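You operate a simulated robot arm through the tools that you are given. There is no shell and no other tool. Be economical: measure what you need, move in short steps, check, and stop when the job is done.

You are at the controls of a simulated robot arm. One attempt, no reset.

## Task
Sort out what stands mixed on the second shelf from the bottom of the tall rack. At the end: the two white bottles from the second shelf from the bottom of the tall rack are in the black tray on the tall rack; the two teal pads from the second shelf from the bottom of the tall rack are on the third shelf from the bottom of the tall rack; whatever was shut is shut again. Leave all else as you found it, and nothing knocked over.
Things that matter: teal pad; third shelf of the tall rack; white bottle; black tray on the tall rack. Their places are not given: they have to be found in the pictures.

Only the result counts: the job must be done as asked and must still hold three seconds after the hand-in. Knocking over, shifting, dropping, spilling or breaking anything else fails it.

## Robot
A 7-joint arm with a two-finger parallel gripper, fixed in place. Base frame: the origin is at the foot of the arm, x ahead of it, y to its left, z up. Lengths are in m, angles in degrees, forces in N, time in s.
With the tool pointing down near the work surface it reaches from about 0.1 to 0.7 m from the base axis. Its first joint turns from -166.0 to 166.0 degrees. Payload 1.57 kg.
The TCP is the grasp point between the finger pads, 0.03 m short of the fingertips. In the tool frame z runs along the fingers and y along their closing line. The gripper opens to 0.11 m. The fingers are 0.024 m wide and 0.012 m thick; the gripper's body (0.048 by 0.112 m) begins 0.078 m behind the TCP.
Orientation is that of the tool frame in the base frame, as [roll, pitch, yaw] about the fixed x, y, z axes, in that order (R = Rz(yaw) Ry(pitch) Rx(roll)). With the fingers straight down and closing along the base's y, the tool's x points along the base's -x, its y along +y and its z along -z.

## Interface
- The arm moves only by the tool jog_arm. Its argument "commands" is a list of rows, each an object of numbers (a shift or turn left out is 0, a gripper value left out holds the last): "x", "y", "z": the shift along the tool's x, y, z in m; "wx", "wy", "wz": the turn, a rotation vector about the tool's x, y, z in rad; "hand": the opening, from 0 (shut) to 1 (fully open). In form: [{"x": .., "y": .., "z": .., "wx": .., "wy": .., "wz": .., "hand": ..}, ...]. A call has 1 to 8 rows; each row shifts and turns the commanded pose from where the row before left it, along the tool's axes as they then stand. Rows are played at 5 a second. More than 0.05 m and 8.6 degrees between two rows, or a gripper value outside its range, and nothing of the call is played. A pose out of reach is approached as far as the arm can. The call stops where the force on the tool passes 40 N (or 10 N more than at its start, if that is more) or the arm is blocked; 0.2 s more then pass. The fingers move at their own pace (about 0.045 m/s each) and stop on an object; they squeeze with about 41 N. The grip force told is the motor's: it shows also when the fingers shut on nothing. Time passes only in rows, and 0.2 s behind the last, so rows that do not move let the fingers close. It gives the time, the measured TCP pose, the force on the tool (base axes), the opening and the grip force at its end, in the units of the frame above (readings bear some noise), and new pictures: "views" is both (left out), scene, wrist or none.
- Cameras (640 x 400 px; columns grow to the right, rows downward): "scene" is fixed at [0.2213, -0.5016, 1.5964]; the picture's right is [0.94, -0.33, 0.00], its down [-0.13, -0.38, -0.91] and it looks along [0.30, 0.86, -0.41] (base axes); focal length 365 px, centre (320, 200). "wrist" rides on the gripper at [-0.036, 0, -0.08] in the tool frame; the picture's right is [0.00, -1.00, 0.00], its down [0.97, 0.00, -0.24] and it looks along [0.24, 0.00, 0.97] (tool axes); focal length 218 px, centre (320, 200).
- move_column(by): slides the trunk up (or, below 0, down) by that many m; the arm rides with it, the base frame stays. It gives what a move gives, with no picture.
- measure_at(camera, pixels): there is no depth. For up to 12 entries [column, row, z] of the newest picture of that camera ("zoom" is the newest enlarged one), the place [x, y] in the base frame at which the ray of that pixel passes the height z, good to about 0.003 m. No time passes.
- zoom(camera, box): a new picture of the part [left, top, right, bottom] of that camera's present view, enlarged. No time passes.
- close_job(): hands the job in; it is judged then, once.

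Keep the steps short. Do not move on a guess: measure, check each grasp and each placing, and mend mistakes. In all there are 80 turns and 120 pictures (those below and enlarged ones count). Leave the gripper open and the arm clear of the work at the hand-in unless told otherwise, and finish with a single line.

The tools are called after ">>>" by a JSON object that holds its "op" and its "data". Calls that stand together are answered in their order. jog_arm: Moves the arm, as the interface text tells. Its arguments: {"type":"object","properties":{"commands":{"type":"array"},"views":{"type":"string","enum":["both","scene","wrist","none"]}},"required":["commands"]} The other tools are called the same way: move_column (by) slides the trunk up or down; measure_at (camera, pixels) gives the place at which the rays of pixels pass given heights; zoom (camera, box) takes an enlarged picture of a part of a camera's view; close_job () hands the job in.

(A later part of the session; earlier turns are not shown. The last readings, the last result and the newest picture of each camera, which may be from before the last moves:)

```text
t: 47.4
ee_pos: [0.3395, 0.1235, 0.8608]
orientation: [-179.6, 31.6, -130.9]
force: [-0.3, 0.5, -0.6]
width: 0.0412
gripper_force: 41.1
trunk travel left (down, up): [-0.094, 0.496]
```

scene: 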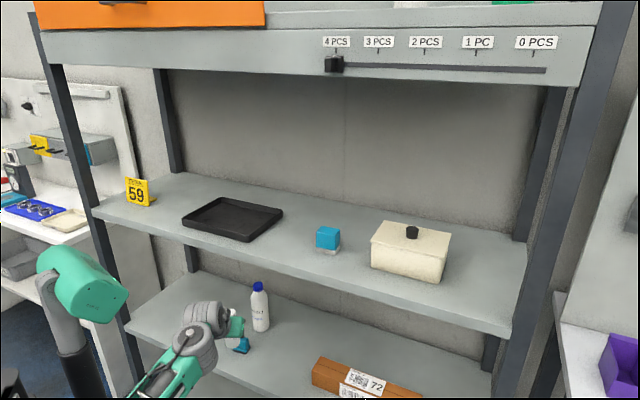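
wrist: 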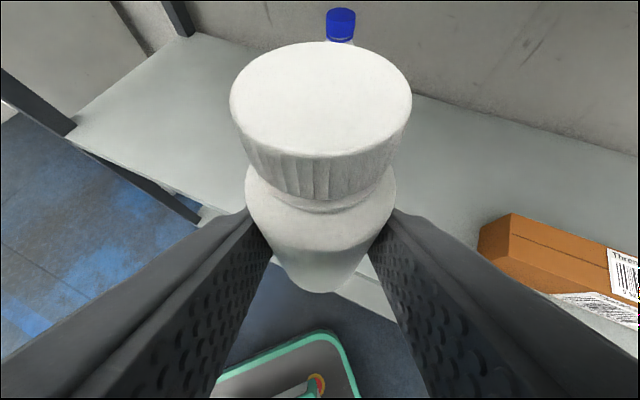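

>>> {"op": "move_column", "data": {"by": 0.4}}

```text
t: 51.3
ee_pos: [0.3392, 0.1235, 1.2603]
orientation: [-179.4, 31.6, -131.0]
force: [-0.1, -0.8, -0.8]
width: 0.0406
gripper_force: 40.6
trunk travel left (down, up): [-0.494, 0.096]
```

>>> {"op": "jog_arm", "data": {"commands": [{"x": -0.018, "z": 0.012, "wy": -0.043}, {"x": -0.018, "z": 0.013, "wy": -0.043}, {"x": -0.02, "z": 0.015, "wy": -0.043}, {"x": -0.02, "z": 0.016, "wy": -0.043}, {"x": -0.02, "z": 0.017, "wy": -0.043}, {"y": 0.03}, {"y": 0.03}, {"y": 0.03}], "views": "none"}}

>>> {"op": "jog_arm", "data": {"commands": [{"y": 0.03, "x": -0.012, "z": 0.011}, {"y": 0.03, "x": -0.012, "z": 0.011}, {"y": 0.03, "x": -0.012, "z": 0.011}, {"y": 0.03, "x": -0.012, "z": 0.011}, {"y": 0.02}]}}

```text
t: 53.1
ee_pos: [0.3484, 0.2729, 1.2611]
orientation: [-179.4, 43.9, -130.7]
force: [1.1, 0.2, -0.9]
width: 0.0406
gripper_force: 40.7
trunk travel left (down, up): [-0.494, 0.096]
```

```text
t: 54.3
ee_pos: [0.2882, 0.4122, 1.2601]
orientation: [-179.2, 44.1, -130.7]
force: [0.4, 0.4, -0.2]
width: 0.0403
gripper_force: 41.3
trunk travel left (down, up): [-0.494, 0.096]
```

scene: 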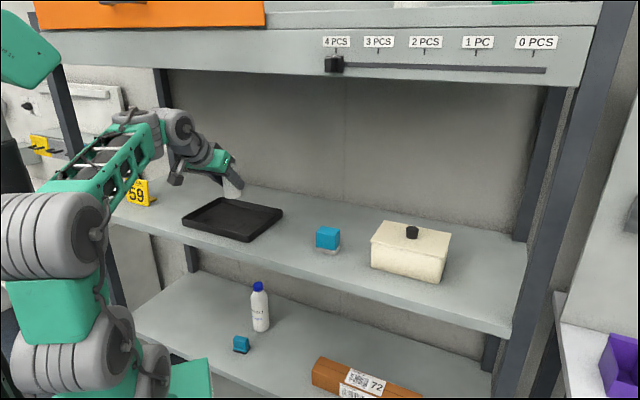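
wrist: 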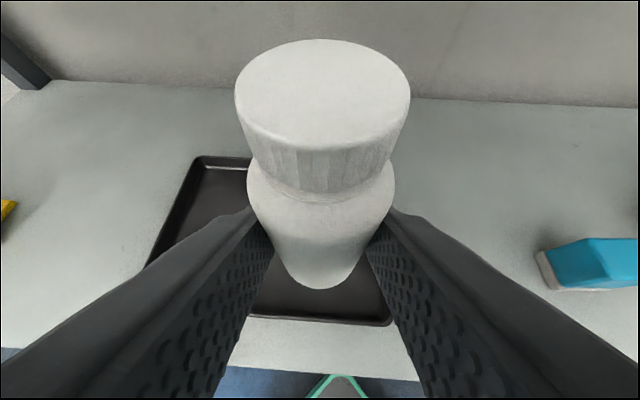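

The bottle has slid a few mm down in the fingers, so I should place soon. I measure the tray rim here.

>>> {"op": "measure_at", "data": {"camera": "wrist", "pixels": [[200, 157, 1.122], [392, 324, 1.122], [250, 316, 1.122], [249, 316, 1.1], [392, 310, 1.1]]}}

```text
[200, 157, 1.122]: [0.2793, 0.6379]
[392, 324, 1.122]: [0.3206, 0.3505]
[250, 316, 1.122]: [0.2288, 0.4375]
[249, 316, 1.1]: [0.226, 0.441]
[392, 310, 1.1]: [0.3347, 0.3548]
```

Tray centre ≈(0.30,0.494). I place the small bottle at ≈(0.329,0.438): forward first, then down.

>>> {"op": "jog_arm", "data": {"commands": [{"x": -0.0167, "z": 0.0162, "y": -0.007}, {"x": -0.0167, "z": 0.0162, "y": -0.007}, {"x": 0.0148, "z": 0.0153}, {"x": 0.0148, "z": 0.0153}, {"x": 0.0148, "z": 0.0153}, {"x": 0.0128, "z": 0.0132}]}}

>>> {"op": "zoom", "data": {"camera": "scene", "box": [170, 150, 310, 250]}}

```text
t: 55.7
ee_pos: [0.3292, 0.4406, 1.1763]
orientation: [-179.2, 44.0, -130.6]
force: [-0.5, 0.1, -1.1]
width: 0.0401
gripper_force: 40.8
trunk travel left (down, up): [-0.494, 0.096]
```

scene: 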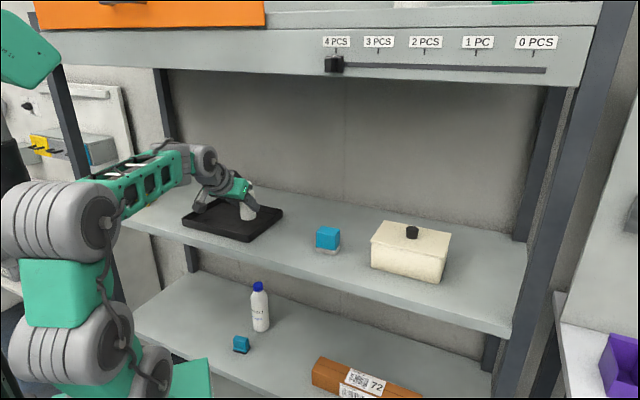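
wrist: 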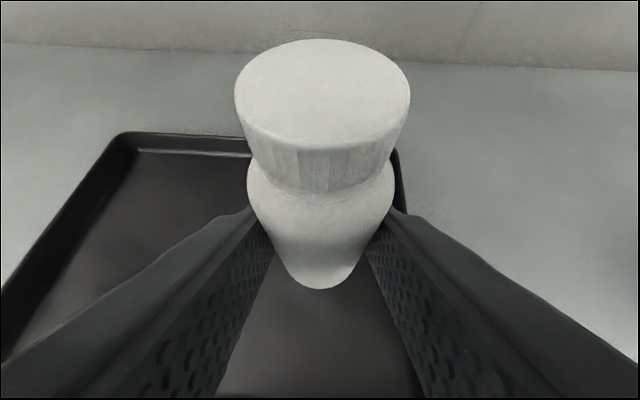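

```text
4.00 times, centred on (240, 200) of scene
```

zoom: 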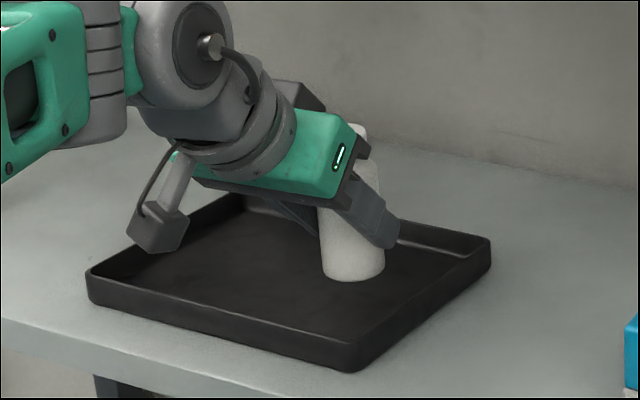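

Bottle looks upright over the tray. I lower in small steps until contact.

>>> {"op": "jog_arm", "data": {"commands": [{"x": 0.0028, "z": 0.0029}, {"x": 0.0028, "z": 0.0029}, {}], "views": "none"}}

>>> {"op": "jog_arm", "data": {"commands": [{"x": 0.0014, "z": 0.0015}, {"x": 0.0014, "z": 0.0015}, {}], "views": "none"}}

```text
t: 56.5
ee_pos: [0.3294, 0.4408, 1.1691]
orientation: [-179.3, 43.9, -130.7]
force: [-0.1, -0.5, 0.1]
width: 0.0398
gripper_force: 41.4
trunk travel left (down, up): [-0.494, 0.096]
```

```text
t: 57.3
ee_pos: [0.3302, 0.4409, 1.1634]
orientation: [-179.3, 43.9, -130.7]
force: [-0.6, -0.4, -1.1]
width: 0.0399
gripper_force: 41.0
trunk travel left (down, up): [-0.494, 0.096]
```

>>> {"op": "jog_arm", "data": {"commands": [{"x": 0.0014, "z": 0.0015}, {"x": 0.0014, "z": 0.0015}, {}], "views": "scene"}}

>>> {"op": "zoom", "data": {"camera": "scene", "box": [170, 150, 310, 250]}}

```text
t: 58.1
ee_pos: [0.3302, 0.4393, 1.1608]
orientation: [-179.3, 43.9, -130.7]
force: [-0.8, 0.1, -0.5]
width: 0.0398
gripper_force: 40.8
trunk travel left (down, up): [-0.494, 0.096]
```

scene: 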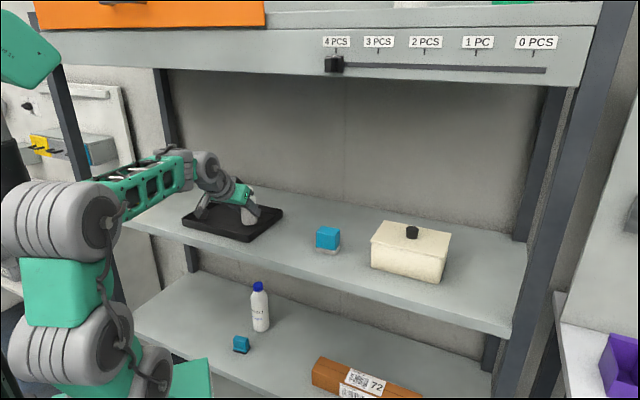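

```text
4.00 times, centred on (240, 200) of scene
```

zoom: 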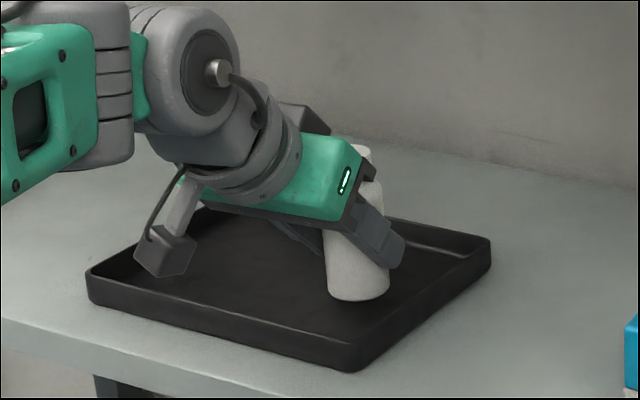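

>>> {"op": "jog_arm", "data": {"commands": [{"x": 0.0014, "z": 0.0015}, {"x": 0.0014, "z": 0.0015}, {}], "views": "none"}}

>>> {"op": "jog_arm", "data": {"commands": [{"x": 0.0014, "z": 0.0015}, {"x": 0.0007, "z": 0.0007}, {}], "views": "wrist"}}

```text
t: 58.9
ee_pos: [0.3319, 0.441, 1.1584]
orientation: [-179.2, 43.8, -130.6]
force: [0.6, -0.4, -0.6]
width: 0.0398
gripper_force: 40.9
trunk travel left (down, up): [-0.494, 0.096]
```

```text
t: 59.7
ee_pos: [0.3317, 0.4405, 1.1542]
orientation: [-179.3, 43.9, -130.7]
force: [0.0, 0.5, -0.4]
width: 0.0398
gripper_force: 41.0
trunk travel left (down, up): [-0.494, 0.096]
```

wrist: 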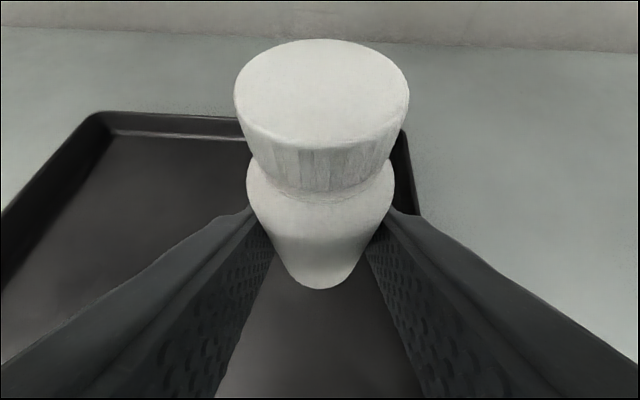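

>>> {"op": "jog_arm", "data": {"commands": [{"x": 0.0012, "z": 0.0012}, {"x": 0.0012, "z": 0.0012}, {}], "views": "none"}}

>>> {"op": "jog_arm", "data": {"commands": [{"x": 0.0012, "z": 0.0012}, {}], "views": "scene"}}

>>> {"op": "zoom", "data": {"camera": "scene", "box": [170, 150, 310, 250]}}

```text
t: 60.5
ee_pos: [0.3317, 0.4404, 1.1525]
orientation: [-179.3, 44.2, -130.7]
force: [1.4, 3.3, 7.7]
width: 0.0398
gripper_force: 40.8
trunk travel left (down, up): [-0.494, 0.096]
```

```text
t: 61.1
ee_pos: [0.3317, 0.4399, 1.153]
orientation: [-179.4, 44.3, -130.8]
force: [3.5, 3.9, 20.5]
width: 0.04
gripper_force: 41.3
trunk travel left (down, up): [-0.494, 0.096]
```

scene: 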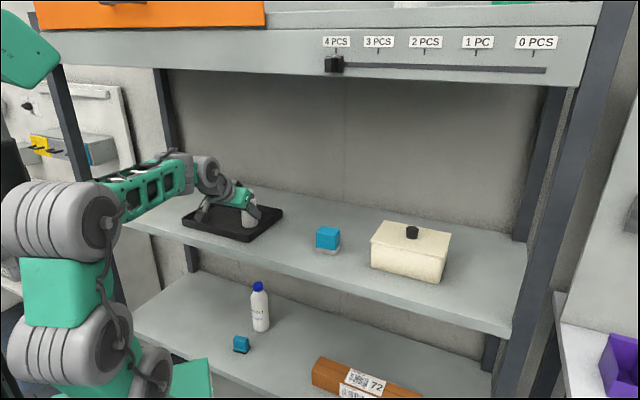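

```text
4.00 times, centred on (240, 200) of scene
```

zoom: 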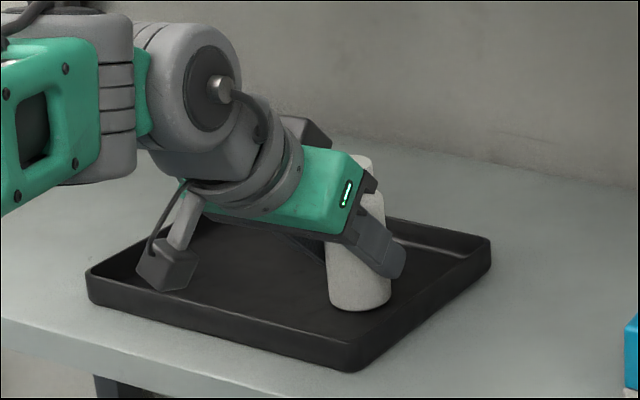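

Contact (20 N) at the height expected. I ease 1 mm, open, and back off.

>>> {"op": "jog_arm", "data": {"commands": [{"x": -0.0008, "z": -0.0008}, {"hand": 0.6}, {}, {"hand": 0.9}, {"z": -0.03}, {"z": -0.04}, {"z": -0.04}, {"z": -0.03}]}}

>>> {"op": "zoom", "data": {"camera": "scene", "box": [170, 150, 310, 250]}}

```text
t: 62.9
ee_pos: [0.2656, 0.3683, 1.2475]
orientation: [-179.3, 43.9, -130.7]
force: [-0.5, -0.1, -0.2]
width: 0.0991
gripper_force: 0.0
trunk travel left (down, up): [-0.494, 0.096]
```

scene: 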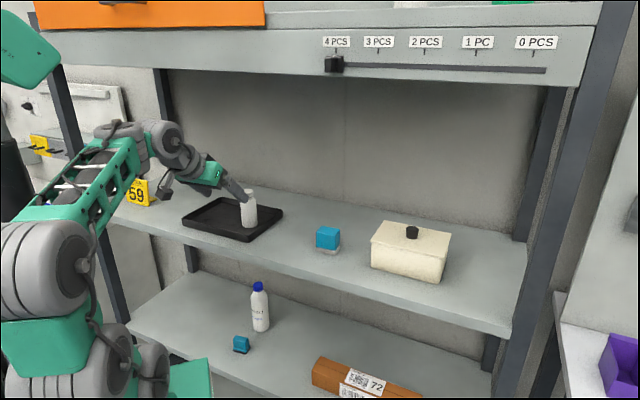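
wrist: 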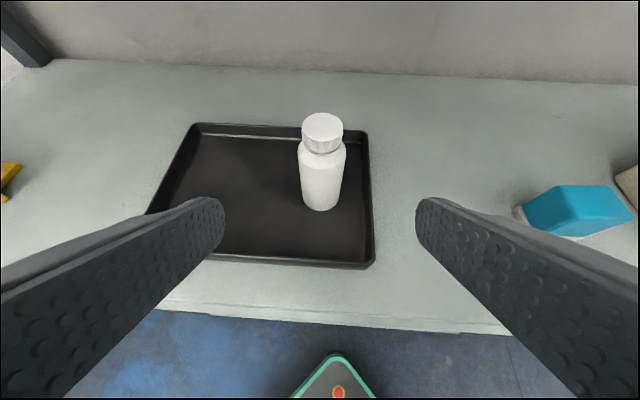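

```text
4.00 times, centred on (240, 200) of scene
```

zoom: 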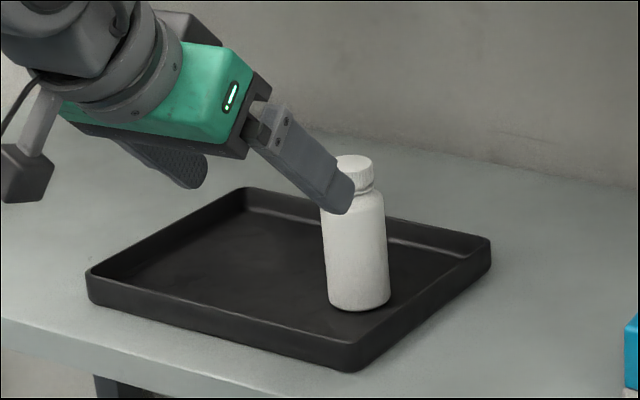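

Small bottle stands in the tray. I move right, retract, then lower for the left pad.

>>> {"op": "jog_arm", "data": {"commands": [{"y": -0.035}, {"y": -0.035}, {"y": -0.035}, {"y": -0.035}, {"y": -0.035}, {"y": -0.035}], "views": "none"}}

>>> {"op": "jog_arm", "data": {"commands": [{"x": 0.018, "z": -0.018, "wy": 0.05}, {"x": 0.018, "z": -0.018, "wy": 0.05}, {"x": 0.018, "z": -0.016, "wy": 0.05}, {"x": 0.018, "z": -0.013, "wy": 0.05}, {"x": 0.018, "z": -0.012}], "views": "none"}}

```text
t: 64.3
ee_pos: [0.424, 0.2292, 1.2528]
orientation: [-179.2, 43.9, -130.7]
force: [0.5, 0.8, -0.3]
width: 0.099
gripper_force: 0.2
trunk travel left (down, up): [-0.494, 0.096]
```

```text
t: 65.5
ee_pos: [0.3465, 0.138, 1.2589]
orientation: [-179.3, 32.5, -130.9]
force: [-0.5, 0.0, 1.0]
width: 0.0989
gripper_force: 0.0
trunk travel left (down, up): [-0.494, 0.096]
```

>>> {"op": "move_column", "data": {"by": -0.38}}

```text
t: 69.1
ee_pos: [0.3489, 0.1387, 0.8776]
orientation: [-179.5, 32.4, -130.9]
force: [-0.3, 0.0, 0.2]
width: 0.0987
gripper_force: 0.1
trunk travel left (down, up): [-0.114, 0.476]
```

>>> {"op": "jog_arm", "data": {"commands": [{"x": -0.018, "z": 0.013, "wy": -0.05, "hand": 1}, {"x": -0.018, "z": 0.014, "wy": -0.05}, {"x": -0.02, "z": 0.016, "wy": -0.05}, {"x": -0.02, "z": 0.018, "wy": -0.05}, {"x": -0.01, "z": 0.009, "y": 0.035}, {"y": 0.035}, {"y": 0.035}, {"y": 0.035}], "views": "none"}}

>>> {"op": "jog_arm", "data": {"commands": [{"y": 0.035, "x": -0.007, "z": 0.007}, {"y": 0.035, "x": -0.007, "z": 0.007}, {"y": 0.035, "x": -0.005, "z": 0.005}, {"y": 0.025}]}}

```text
t: 70.9
ee_pos: [0.3126, 0.313, 0.8723]
orientation: [-179.2, 44.0, -130.7]
force: [0.9, 0.5, 0.0]
width: 0.11
gripper_force: 0.1
trunk travel left (down, up): [-0.114, 0.476]
```

```text
t: 71.9
ee_pos: [0.2348, 0.4192, 0.8734]
orientation: [-179.3, 44.0, -130.7]
force: [0.3, 0.4, -0.2]
width: 0.1102
gripper_force: 0.0
trunk travel left (down, up): [-0.114, 0.476]
```

scene: 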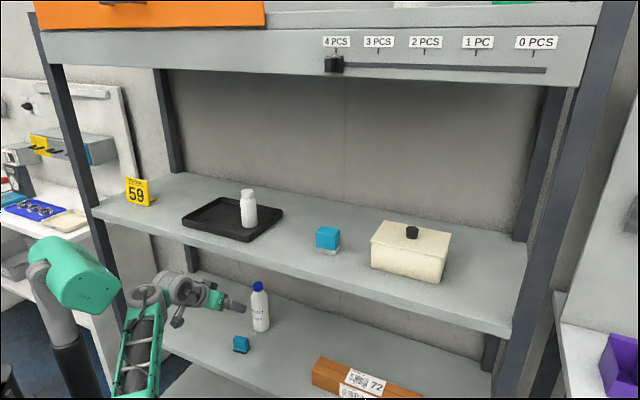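
wrist: 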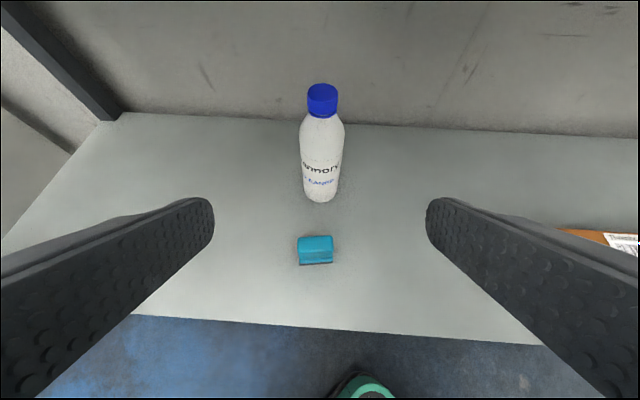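

>>> {"op": "zoom", "data": {"camera": "wrist", "box": [270, 170, 370, 270]}}

>>> {"op": "measure_at", "data": {"camera": "wrist", "pixels": [[300, 265, 0.617], [334, 263, 0.617], [298, 237, 0.66], [331, 236, 0.66], [298, 248, 0.66], [332, 247, 0.66], [322, 196, 0.617], [322, 202, 0.617]]}}

```text
4.00 times, centred on (320, 220) of wrist
```

zoom: 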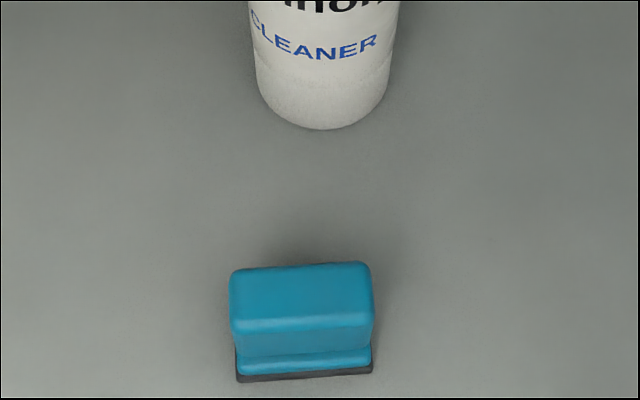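

```text
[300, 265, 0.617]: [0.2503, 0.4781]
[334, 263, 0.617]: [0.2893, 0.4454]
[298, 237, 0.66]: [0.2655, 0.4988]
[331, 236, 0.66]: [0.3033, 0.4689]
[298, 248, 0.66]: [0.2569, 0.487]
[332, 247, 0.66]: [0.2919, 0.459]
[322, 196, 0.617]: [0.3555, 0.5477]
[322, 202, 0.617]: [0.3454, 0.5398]
```

Pad centre ≈(0.279,0.472), height ≈0.045. I descend most of the way.

>>> {"op": "jog_arm", "data": {"commands": [{"x": 0.0185, "z": 0.028}, {"x": 0.0185, "z": 0.028}, {"x": 0.0185, "z": 0.028}, {"x": 0.0185, "z": 0.028}, {"x": 0.0185, "z": 0.028}, {"x": 0.013, "z": 0.02}], "views": "wrist"}}

```text
t: 73.3
ee_pos: [0.2587, 0.4455, 0.6839]
orientation: [-179.3, 44.0, -130.7]
force: [0.0, -0.2, 0.0]
width: 0.1098
gripper_force: 0.1
trunk travel left (down, up): [-0.114, 0.476]
```

wrist: 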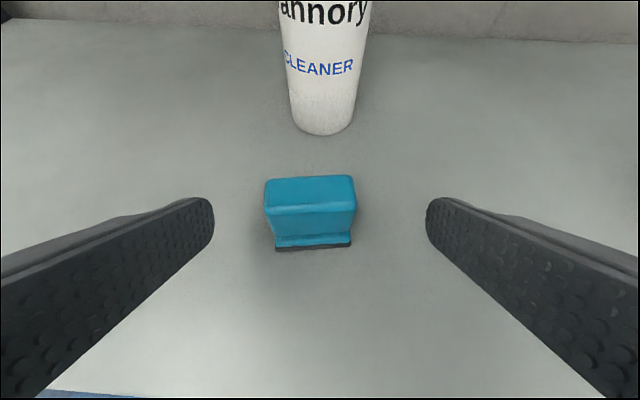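

>>> {"op": "jog_arm", "data": {"commands": [{"z": 0.024, "y": 0.003, "wx": -0.03, "wz": -0.033}, {"z": 0.0238}, {}, {"hand": 0}, {}, {}, {}, {}], "views": "wrist"}}

```text
t: 75.1
ee_pos: [0.2797, 0.4701, 0.6499]
orientation: [-179.2, 44.0, -128.1]
force: [-2.1, 0.9, 5.6]
width: 0.0512
gripper_force: 28.0
trunk travel left (down, up): [-0.114, 0.476]
```

wrist: 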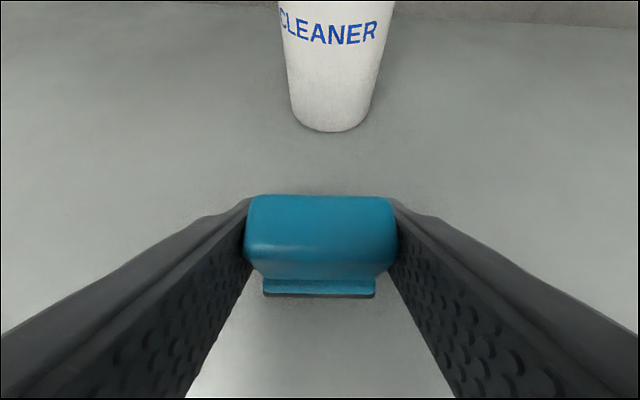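

Pad held (0.051 m). Lift and move out to the right corridor.

>>> {"op": "jog_arm", "data": {"commands": [{"x": -0.018, "z": -0.018}, {"x": -0.018, "z": -0.018}, {"x": -0.005, "z": -0.028, "y": -0.03}, {"x": -0.005, "z": -0.028, "y": -0.035}, {"x": -0.005, "z": -0.028, "y": -0.038}, {"x": -0.005, "z": -0.028, "y": -0.038}, {"x": -0.005, "z": -0.028, "y": -0.038}, {"x": -0.003, "z": -0.028, "y": -0.038}], "views": "none"}}

>>> {"op": "jog_arm", "data": {"commands": [{"y": -0.03, "x": 0.005, "z": -0.008}, {"y": -0.03, "x": 0.005, "z": -0.008}, {"x": 0.018, "z": -0.018, "wy": 0.05}, {"x": 0.018, "z": -0.018, "wy": 0.05}, {"x": 0.018, "z": -0.016, "wy": 0.05}, {"x": 0.018, "z": -0.013, "wy": 0.05}], "views": "wrist"}}

```text
t: 76.9
ee_pos: [0.3859, 0.2671, 0.845]
orientation: [-179.2, 43.9, -128.0]
force: [0.0, -0.7, -0.6]
width: 0.0509
gripper_force: 41.1
trunk travel left (down, up): [-0.114, 0.476]
```

```text
t: 78.3
ee_pos: [0.3614, 0.1369, 0.8539]
orientation: [-179.3, 32.5, -128.4]
force: [0.1, 0.4, -0.8]
width: 0.0509
gripper_force: 40.8
trunk travel left (down, up): [-0.114, 0.476]
```

wrist: 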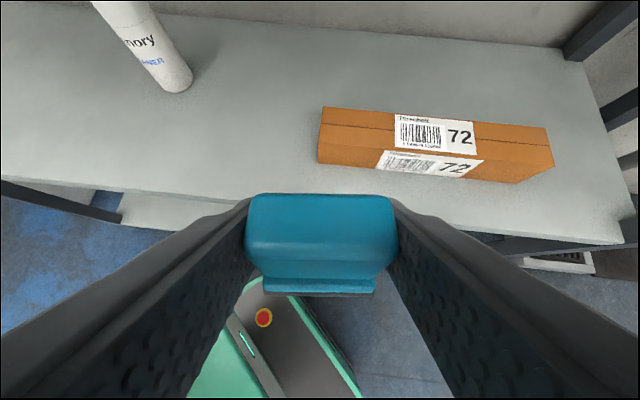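

>>> {"op": "move_column", "data": {"by": 0.4}}

```text
t: 82.2
ee_pos: [0.3611, 0.137, 1.2545]
orientation: [-179.3, 32.6, -128.3]
force: [-0.2, -0.5, -1.5]
width: 0.051
gripper_force: 40.7
trunk travel left (down, up): [-0.514, 0.076]
```

>>> {"op": "jog_arm", "data": {"commands": [{"x": -0.02, "z": 0.014, "wy": -0.05, "y": 0.016}, {"x": -0.02, "z": 0.015, "wy": -0.05, "y": 0.016}, {"x": -0.02, "z": 0.016, "wy": -0.05, "y": 0.016}, {"x": -0.02, "z": 0.018, "wy": -0.05, "y": 0.016}, {"x": -0.02, "z": 0.019}, {"x": -0.02, "z": 0.019}]}}

```text
t: 83.6
ee_pos: [0.4096, 0.3026, 1.2484]
orientation: [-179.2, 43.9, -128.0]
force: [-0.4, -0.7, -1.1]
width: 0.0508
gripper_force: 40.9
trunk travel left (down, up): [-0.514, 0.076]
```

scene: 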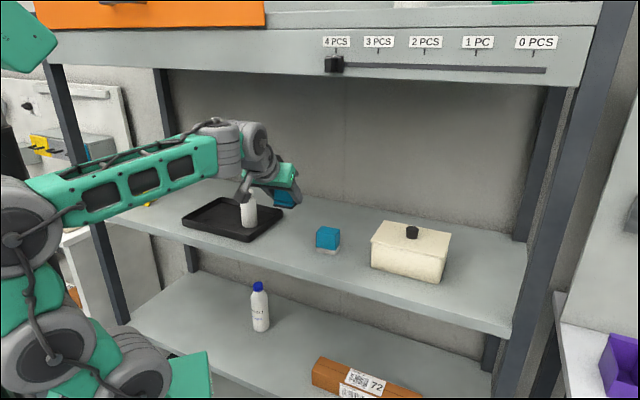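
wrist: 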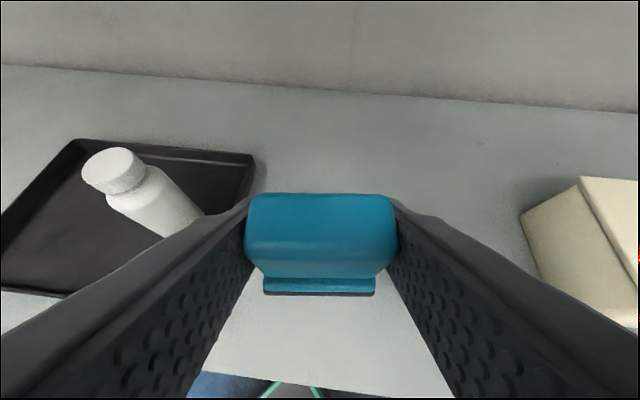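

The hanging block on the wrist looks near the small bottle in the picture; I enlarge to check.

>>> {"op": "zoom", "data": {"camera": "scene", "box": [200, 140, 340, 260]}}

```text
3.33 times, centred on (270, 200) of scene
```

zoom: 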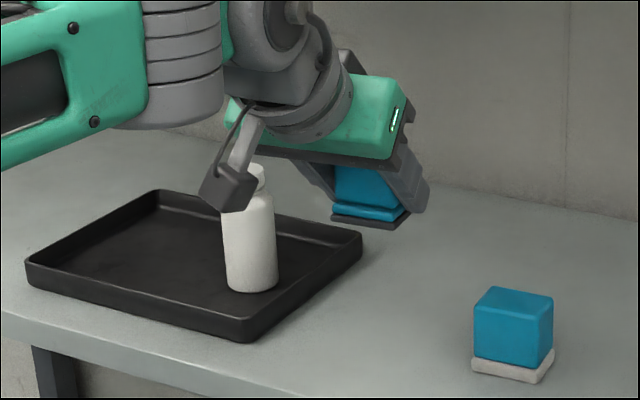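

>>> {"op": "measure_at", "data": {"camera": "scene", "pixels": [[212, 217, 1.13], [212, 217, 1.17], [212, 217, 1.21], [303, 250, 1.11], [303, 250, 1.15], [303, 250, 1.19], [248.5, 198, 1.22], [248.5, 198, 1.26], [248.5, 198, 1.3]]}}

```text
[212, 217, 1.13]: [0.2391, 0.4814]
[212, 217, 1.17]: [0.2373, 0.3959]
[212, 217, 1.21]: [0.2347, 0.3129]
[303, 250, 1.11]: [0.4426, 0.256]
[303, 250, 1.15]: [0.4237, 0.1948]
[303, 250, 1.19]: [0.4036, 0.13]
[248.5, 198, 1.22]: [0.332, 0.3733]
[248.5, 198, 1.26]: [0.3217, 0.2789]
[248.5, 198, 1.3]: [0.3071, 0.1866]
```

The block is ~0.16 m behind the TCP, so no conflict. I descend at (0.425,0.322).

>>> {"op": "jog_arm", "data": {"commands": [{"x": -0.018, "z": 0.0172}, {"x": 0.0145, "z": 0.015}, {"x": 0.0145, "z": 0.015}, {"x": 0.0145, "z": 0.015}, {"x": 0.0145, "z": 0.015}, {"x": 0.0145, "z": 0.015}]}}

```text
t: 85.0
ee_pos: [0.4256, 0.3205, 1.1471]
orientation: [-179.1, 43.9, -128.0]
force: [0.2, 0.1, -1.2]
width: 0.0508
gripper_force: 40.9
trunk travel left (down, up): [-0.514, 0.076]
```

scene: 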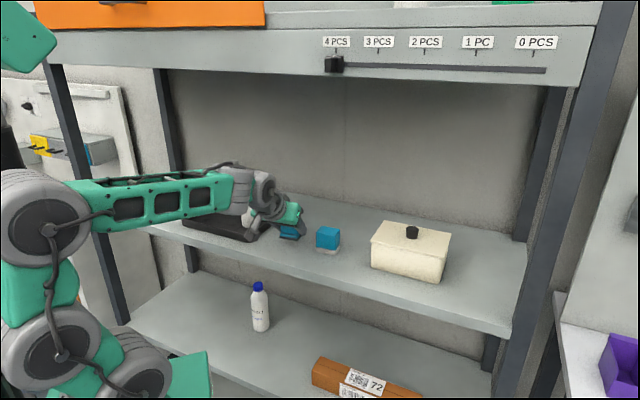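
wrist: 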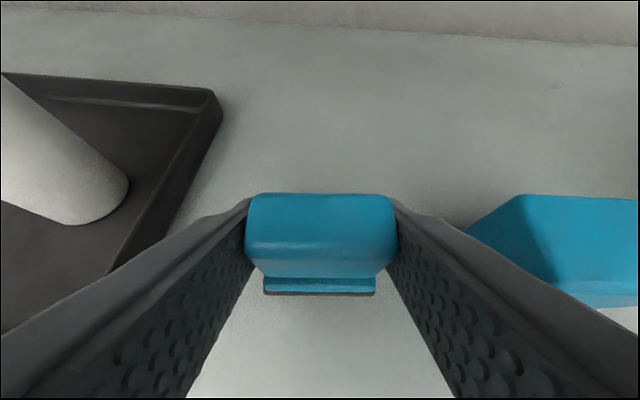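

>>> {"op": "jog_arm", "data": {"commands": [{"y": 0.012}, {"x": 0.0045, "z": 0.0047}, {"x": 0.0035, "z": 0.0036}, {}], "views": "none"}}

>>> {"op": "jog_arm", "data": {"commands": [{"x": 0.0012, "z": 0.0012}, {"x": 0.0012, "z": 0.0012}, {}], "views": "none"}}

```text
t: 86.0
ee_pos: [0.4164, 0.3264, 1.1357]
orientation: [-179.3, 44.0, -128.0]
force: [0.4, -1.2, -0.4]
width: 0.0509
gripper_force: 41.1
trunk travel left (down, up): [-0.514, 0.076]
```

```text
t: 86.8
ee_pos: [0.4173, 0.3266, 1.1312]
orientation: [-179.2, 44.0, -128.1]
force: [0.2, -0.3, -1.4]
width: 0.051
gripper_force: 41.0
trunk travel left (down, up): [-0.514, 0.076]
```

>>> {"op": "jog_arm", "data": {"commands": [{"x": 0.0012, "z": 0.0012}, {}], "views": "none"}}

>>> {"op": "jog_arm", "data": {"commands": [{"x": 0.0008, "z": 0.0008}, {}], "views": "none"}}

```text
t: 87.4
ee_pos: [0.417, 0.3264, 1.1305]
orientation: [-179.1, 43.9, -128.1]
force: [0.2, 0.9, 0.8]
width: 0.0507
gripper_force: 41.3
trunk travel left (down, up): [-0.514, 0.076]
```

```text
t: 88.0
ee_pos: [0.4152, 0.327, 1.1292]
orientation: [-179.1, 44.1, -128.0]
force: [0.5, 1.8, 6.1]
width: 0.051
gripper_force: 40.8
trunk travel left (down, up): [-0.514, 0.076]
```

Contact (6 N). I open a little and back off.

>>> {"op": "jog_arm", "data": {"commands": [{"hand": 0.66}, {}, {}, {"z": -0.03}, {"z": -0.04}, {"z": -0.04}, {"z": -0.03}]}}

>>> {"op": "zoom", "data": {"camera": "scene", "box": [230, 180, 370, 280]}}

```text
t: 89.6
ee_pos: [0.3513, 0.2495, 1.2316]
orientation: [-179.2, 43.8, -128.1]
force: [0.5, -0.2, -0.1]
width: 0.0728
gripper_force: 0.0
trunk travel left (down, up): [-0.514, 0.076]
```

scene: 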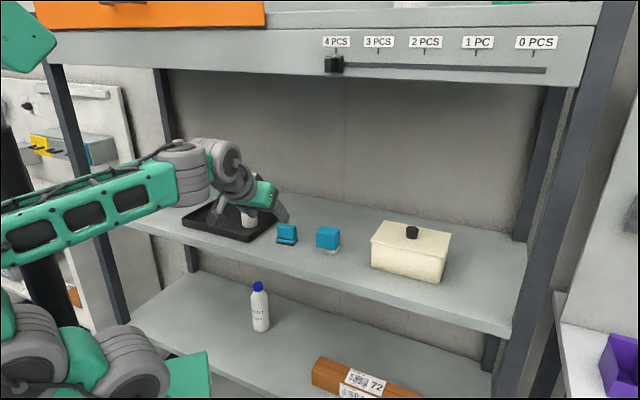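
wrist: 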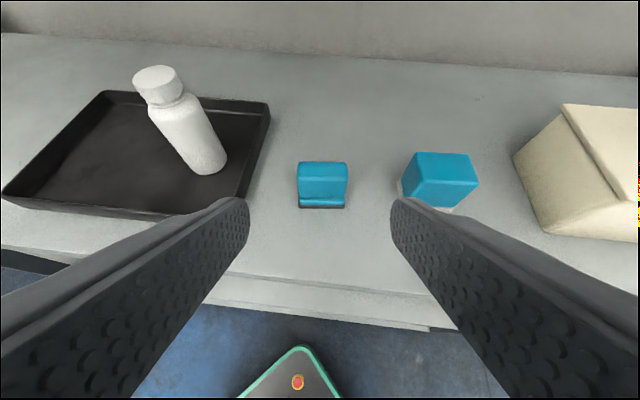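

```text
4.00 times, centred on (300, 230) of scene
```

zoom: 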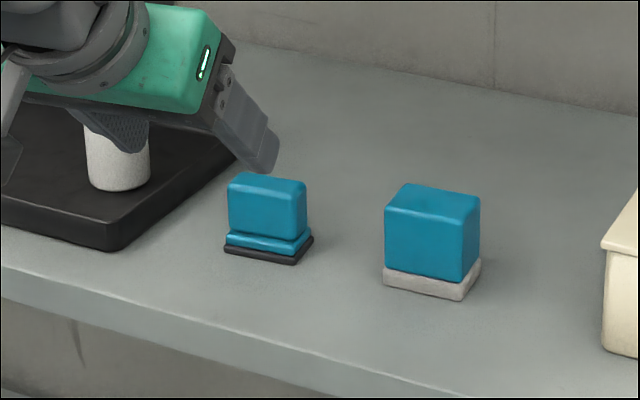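

Both pads stand on shelf 3. Next: right, retract, and go down for the big bottle.

>>> {"op": "jog_arm", "data": {"commands": [{"y": -0.03}, {"y": -0.03}, {"y": -0.03}, {"x": 0.018, "z": -0.018, "wy": 0.05}, {"x": 0.018, "z": -0.018, "wy": 0.05}, {"x": 0.016, "z": -0.014, "wy": 0.05}, {"x": 0.016, "z": -0.012, "wy": 0.05}], "views": "none"}}

>>> {"op": "move_column", "data": {"by": -0.36}}

```text
t: 91.2
ee_pos: [0.3664, 0.1211, 1.2353]
orientation: [-179.3, 32.4, -128.2]
force: [-0.2, 0.7, 0.0]
width: 0.0723
gripper_force: 0.1
trunk travel left (down, up): [-0.514, 0.076]
```

```text
t: 94.7
ee_pos: [0.3662, 0.1204, 0.8754]
orientation: [-179.3, 32.6, -128.3]
force: [0.1, -0.5, 0.4]
width: 0.0728
gripper_force: 0.0
trunk travel left (down, up): [-0.154, 0.436]
```

>>> {"op": "jog_arm", "data": {"commands": [{"x": -0.018, "z": 0.013, "wy": -0.05, "hand": 1}, {"x": -0.018, "z": 0.014, "wy": -0.05}, {"x": -0.02, "z": 0.016, "wy": -0.05}, {"x": -0.02, "z": 0.018, "wy": -0.05}, {"x": -0.015, "z": 0.014, "y": 0.035, "wy": -0.05}, {"y": 0.035, "wy": -0.05}, {"y": 0.035}, {"y": 0.035}], "views": "none"}}

>>> {"op": "jog_arm", "data": {"commands": [{"y": 0.035, "x": -0.007, "z": 0.009}, {"y": 0.035, "x": -0.007, "z": 0.009}, {"y": 0.035, "x": -0.005, "z": 0.006}, {"y": 0.03}]}}

>>> {"op": "measure_at", "data": {"camera": "scene", "pixels": [[400, 77, 1.48], [400, 77, 1.5], [400, 77, 1.52], [400, 77, 1.54], [200, 67, 1.5], [200, 67, 1.53]]}}

```text
t: 96.5
ee_pos: [0.3336, 0.3055, 0.8674]
orientation: [-179.3, 49.1, -128.1]
force: [0.4, -2.2, -0.1]
width: 0.1099
gripper_force: 0.0
trunk travel left (down, up): [-0.154, 0.436]
```

```text
t: 97.5
ee_pos: [0.2423, 0.4096, 0.8698]
orientation: [-179.0, 49.7, -128.0]
force: [0.4, 0.0, 0.5]
width: 0.1099
gripper_force: 0.0
trunk travel left (down, up): [-0.154, 0.436]
```

scene: 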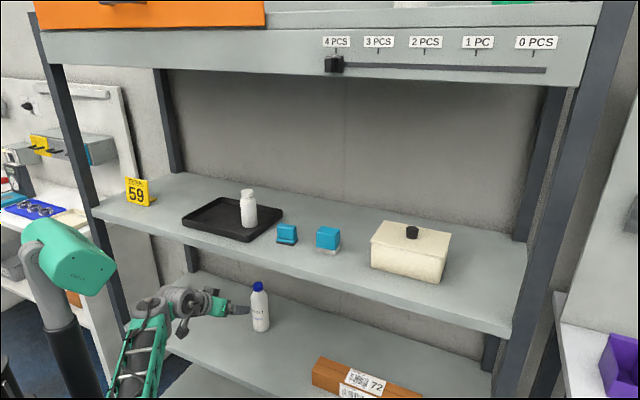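
wrist: 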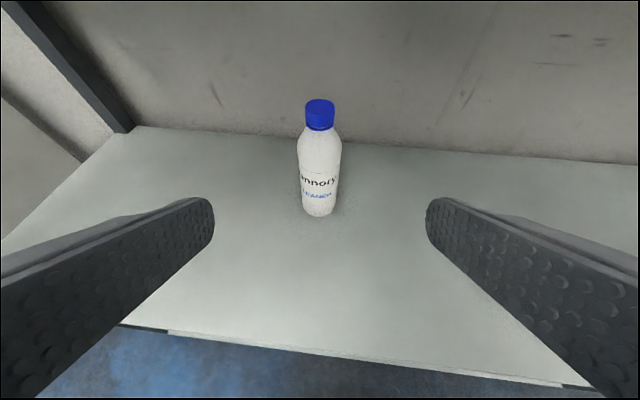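

```text
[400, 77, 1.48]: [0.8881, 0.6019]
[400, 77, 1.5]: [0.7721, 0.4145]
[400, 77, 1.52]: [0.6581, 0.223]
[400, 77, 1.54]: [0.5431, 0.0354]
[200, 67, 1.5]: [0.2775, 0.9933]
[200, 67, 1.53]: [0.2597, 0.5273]
```

>>> {"op": "zoom", "data": {"camera": "wrist", "box": [240, 80, 400, 230]}}

>>> {"op": "measure_at", "data": {"camera": "wrist", "pixels": [[319, 210, 0.617], [320, 104, 0.82], [320, 104, 0.81], [298, 150, 0.74], [341, 149, 0.74], [301, 165, 0.72], [340, 165, 0.72]]}}

```text
2.67 times, centred on (320, 155) of wrist
```

zoom: 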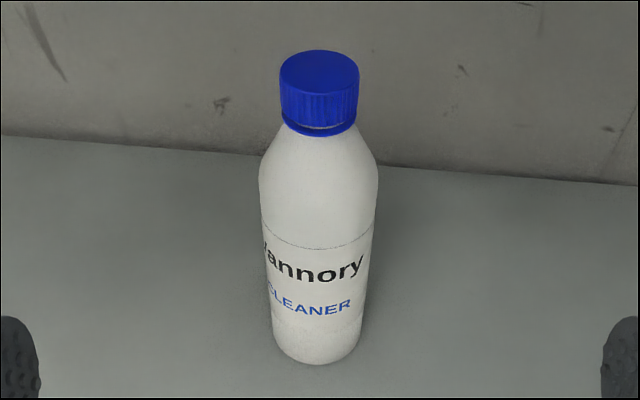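

```text
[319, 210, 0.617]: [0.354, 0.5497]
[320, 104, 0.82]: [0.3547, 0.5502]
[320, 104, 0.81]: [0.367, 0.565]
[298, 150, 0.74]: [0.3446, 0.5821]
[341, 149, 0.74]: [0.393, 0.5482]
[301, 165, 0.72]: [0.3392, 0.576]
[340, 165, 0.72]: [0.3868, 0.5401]
```

Bottle centre (0.3545,0.550), top 0.82. I tilt to ~60° while moving forward, then recheck.

>>> {"op": "jog_arm", "data": {"commands": [{"z": 0.02, "wy": -0.06}, {"z": 0.02, "wy": -0.06}, {"z": 0.02, "wy": -0.06}, {"x": 0.02, "z": 0.015}, {"x": 0.02, "z": 0.015}]}}

```text
t: 98.7
ee_pos: [0.2807, 0.4503, 0.7817]
orientation: [-178.8, 60.1, -127.5]
force: [0.1, 0.1, -0.5]
width: 0.1101
gripper_force: 0.1
trunk travel left (down, up): [-0.154, 0.436]
```

scene: 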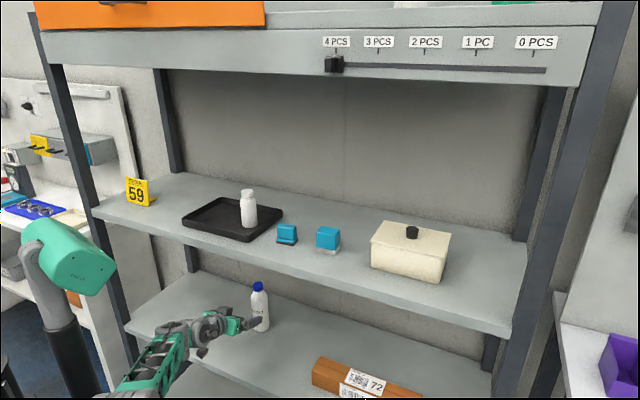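
wrist: 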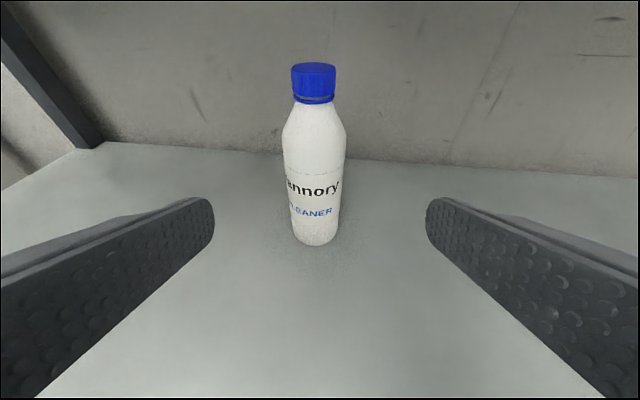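

>>> {"op": "jog_arm", "data": {"commands": [{"z": 0.0352, "y": 0.002}, {"z": 0.0352}, {"z": 0.0352, "x": -0.002}, {"z": 0.0352, "x": -0.002}, {}, {}]}}

```text
t: 100.1
ee_pos: [0.3578, 0.5463, 0.7162]
orientation: [-178.9, 60.0, -127.6]
force: [-0.6, 0.5, 0.3]
width: 0.1097
gripper_force: 0.1
trunk travel left (down, up): [-0.154, 0.436]
```

scene: 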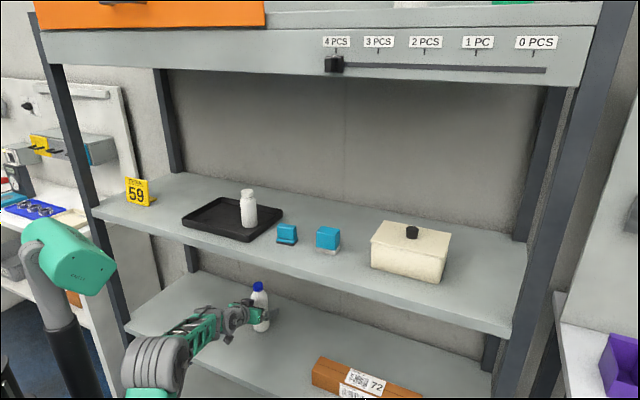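
wrist: 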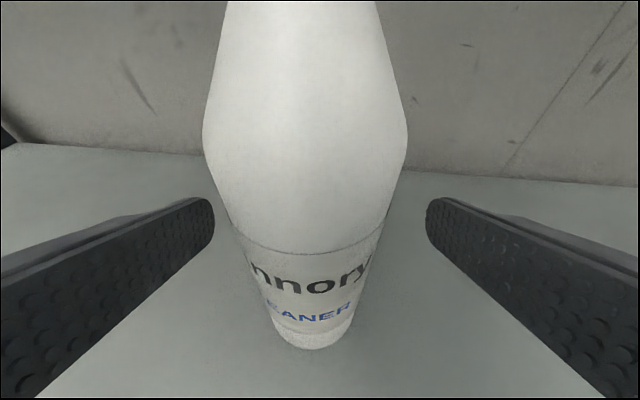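

Straddling the body below the shoulder. Close.

>>> {"op": "jog_arm", "data": {"commands": [{"y": 0.003, "hand": 0}, {}, {}, {}, {}, {}], "views": "wrist"}}

```text
t: 101.5
ee_pos: [0.355, 0.5482, 0.7178]
orientation: [-178.8, 59.9, -127.5]
force: [-0.7, -0.1, 0.9]
width: 0.0582
gripper_force: 40.9
trunk travel left (down, up): [-0.154, 0.436]
```

wrist: 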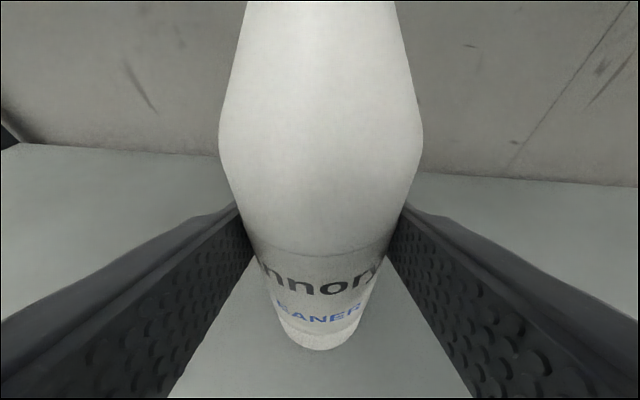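

Held (0.058 m). Lift 6 cm, then retreat and go right.

>>> {"op": "jog_arm", "data": {"commands": [{"x": -0.026, "z": -0.015}, {"x": -0.026, "z": -0.015}, {"x": 0.008, "z": -0.03}, {"x": 0.008, "z": -0.03}, {"x": 0.01, "z": -0.024, "y": -0.03}, {"x": 0.01, "z": -0.022, "y": -0.035}, {"x": 0.01, "z": -0.02, "y": -0.035}, {"x": 0.01, "z": -0.02, "y": -0.035}]}}

```text
t: 103.3
ee_pos: [0.363, 0.3434, 0.8004]
orientation: [-178.8, 59.9, -127.6]
force: [-0.4, 0.0, -1.7]
width: 0.0582
gripper_force: 40.9
trunk travel left (down, up): [-0.154, 0.436]
```

scene: 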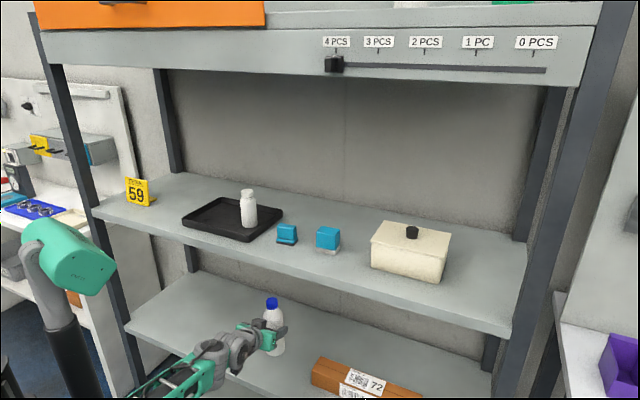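
wrist: 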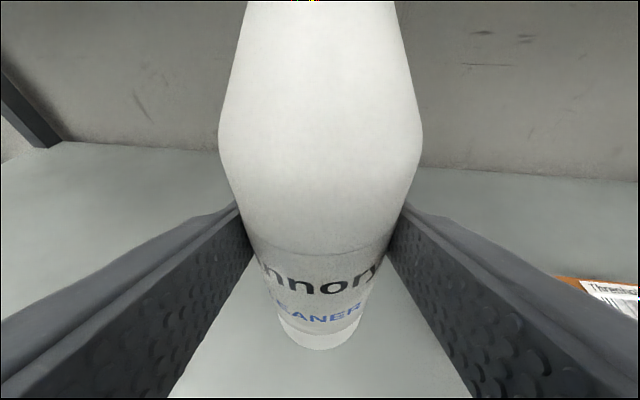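

>>> {"op": "jog_arm", "data": {"commands": [{"x": 0.006, "z": -0.02, "y": -0.035}, {"x": 0.006, "z": -0.02, "y": -0.035}, {"x": 0.006, "z": -0.02, "y": -0.035, "wy": 0.04}, {"x": 0.007, "z": -0.02, "y": -0.035, "wy": 0.04}, {"x": 0.008, "z": -0.02, "y": -0.035, "wy": 0.04}, {"x": 0.009, "z": -0.018, "y": -0.035, "wy": 0.04}], "views": "none"}}

```text
t: 104.7
ee_pos: [0.4498, 0.1207, 0.8333]
orientation: [-178.9, 50.7, -127.8]
force: [-0.3, -0.3, -1.7]
width: 0.0583
gripper_force: 41.0
trunk travel left (down, up): [-0.154, 0.436]
```

>>> {"op": "jog_arm", "data": {"commands": [{"x": 0.012, "z": -0.015, "y": -0.015, "wy": 0.04}, {"x": 0.013, "z": -0.014, "y": -0.015, "wy": 0.04}, {"x": 0.014, "z": -0.014, "y": -0.015, "wy": 0.04}, {"x": 0.015, "z": -0.013, "y": -0.015, "wy": 0.03}]}}

```text
t: 105.7
ee_pos: [0.4483, 0.0176, 0.8298]
orientation: [-179.1, 42.2, -128.1]
force: [0.4, 0.4, -0.1]
width: 0.0578
gripper_force: 41.0
trunk travel left (down, up): [-0.154, 0.436]
```

scene: 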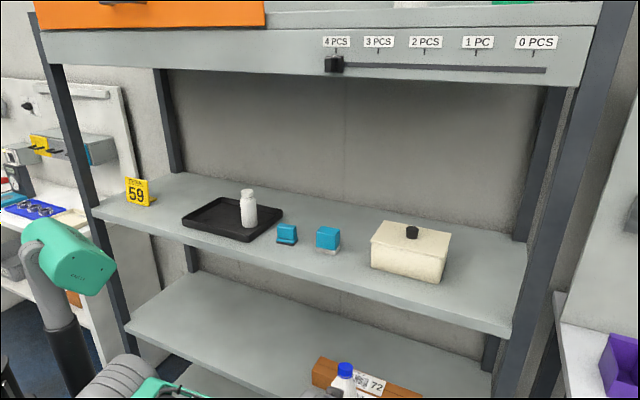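
wrist: 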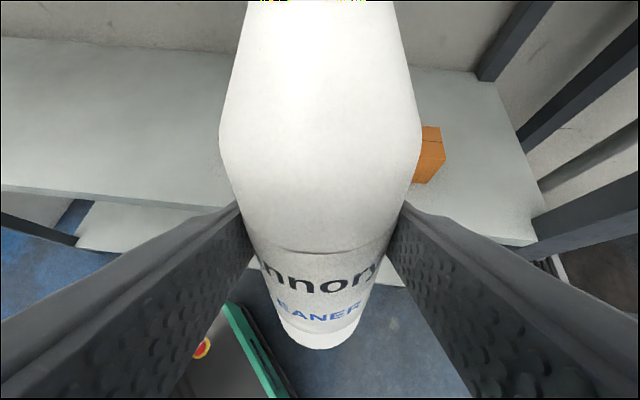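

>>> {"op": "move_column", "data": {"by": 0.4}}

>>> {"op": "move_column", "data": {"by": 0.035}}

```text
t: 109.5
ee_pos: [0.449, 0.0188, 1.2307]
orientation: [-179.2, 42.2, -128.1]
force: [-0.1, -0.3, -1.2]
width: 0.0581
gripper_force: 40.8
trunk travel left (down, up): [-0.554, 0.036]
```

```text
t: 110.3
ee_pos: [0.4491, 0.0175, 1.2653]
orientation: [-179.1, 42.3, -128.1]
force: [-0.3, -0.1, -1.9]
width: 0.058
gripper_force: 41.0
trunk travel left (down, up): [-0.589, 0.001]
```

Raise a bit, move forward and left in front of the pads, bottle base well above them.

>>> {"op": "jog_arm", "data": {"commands": [{"x": -0.039, "z": 0.0015}, {"x": -0.039, "z": 0.0015}, {"y": 0.04, "x": -0.009, "z": 0.008}, {"y": 0.04, "x": -0.009, "z": 0.008}, {"y": 0.04, "x": -0.009, "z": 0.008}, {"y": 0.04, "x": -0.009, "z": 0.008}, {"y": 0.04, "x": -0.009, "z": 0.008}, {"y": 0.04, "x": -0.009, "z": 0.008}]}}

```text
t: 112.1
ee_pos: [0.3435, 0.2709, 1.3115]
orientation: [-179.2, 42.2, -128.1]
force: [0.1, -0.7, -0.7]
width: 0.0582
gripper_force: 41.2
trunk travel left (down, up): [-0.589, 0.001]
```

scene: 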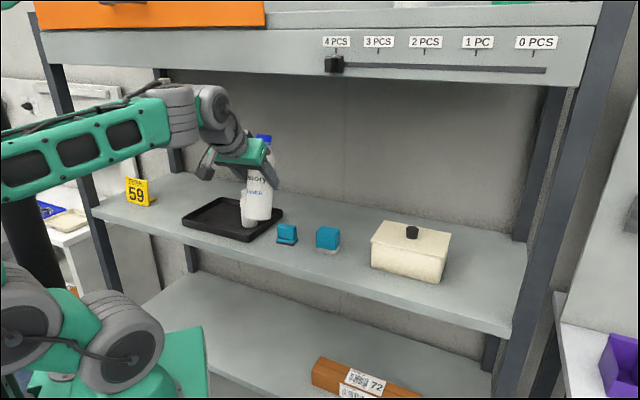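
wrist: 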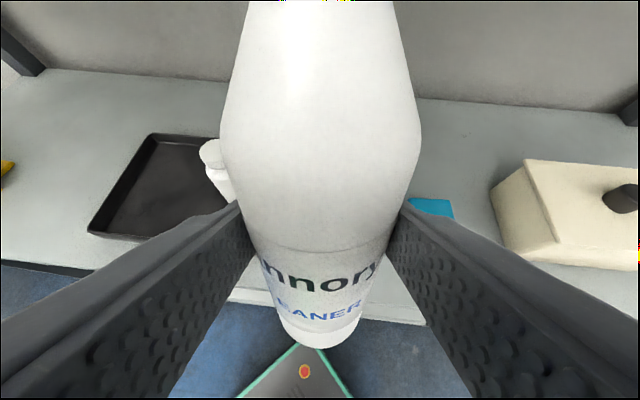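

>>> {"op": "jog_arm", "data": {"commands": [{"y": 0.037, "x": -0.006, "z": 0.0055}, {"y": 0.037, "x": -0.006, "z": 0.0055}, {"y": 0.037, "x": -0.006, "z": 0.0055}, {"y": 0.037, "x": -0.006, "z": 0.0055}, {"y": 0.037, "x": -0.006, "z": 0.0055}, {"y": 0.037, "x": -0.006, "z": 0.0055}, {"y": 0.01, "x": -0.006, "z": 0.0055}], "views": "none"}}

```text
t: 113.7
ee_pos: [0.1975, 0.4637, 1.3129]
orientation: [-179.1, 42.2, -128.1]
force: [-0.2, -0.2, -0.8]
width: 0.0581
gripper_force: 40.9
trunk travel left (down, up): [-0.589, 0.001]
```

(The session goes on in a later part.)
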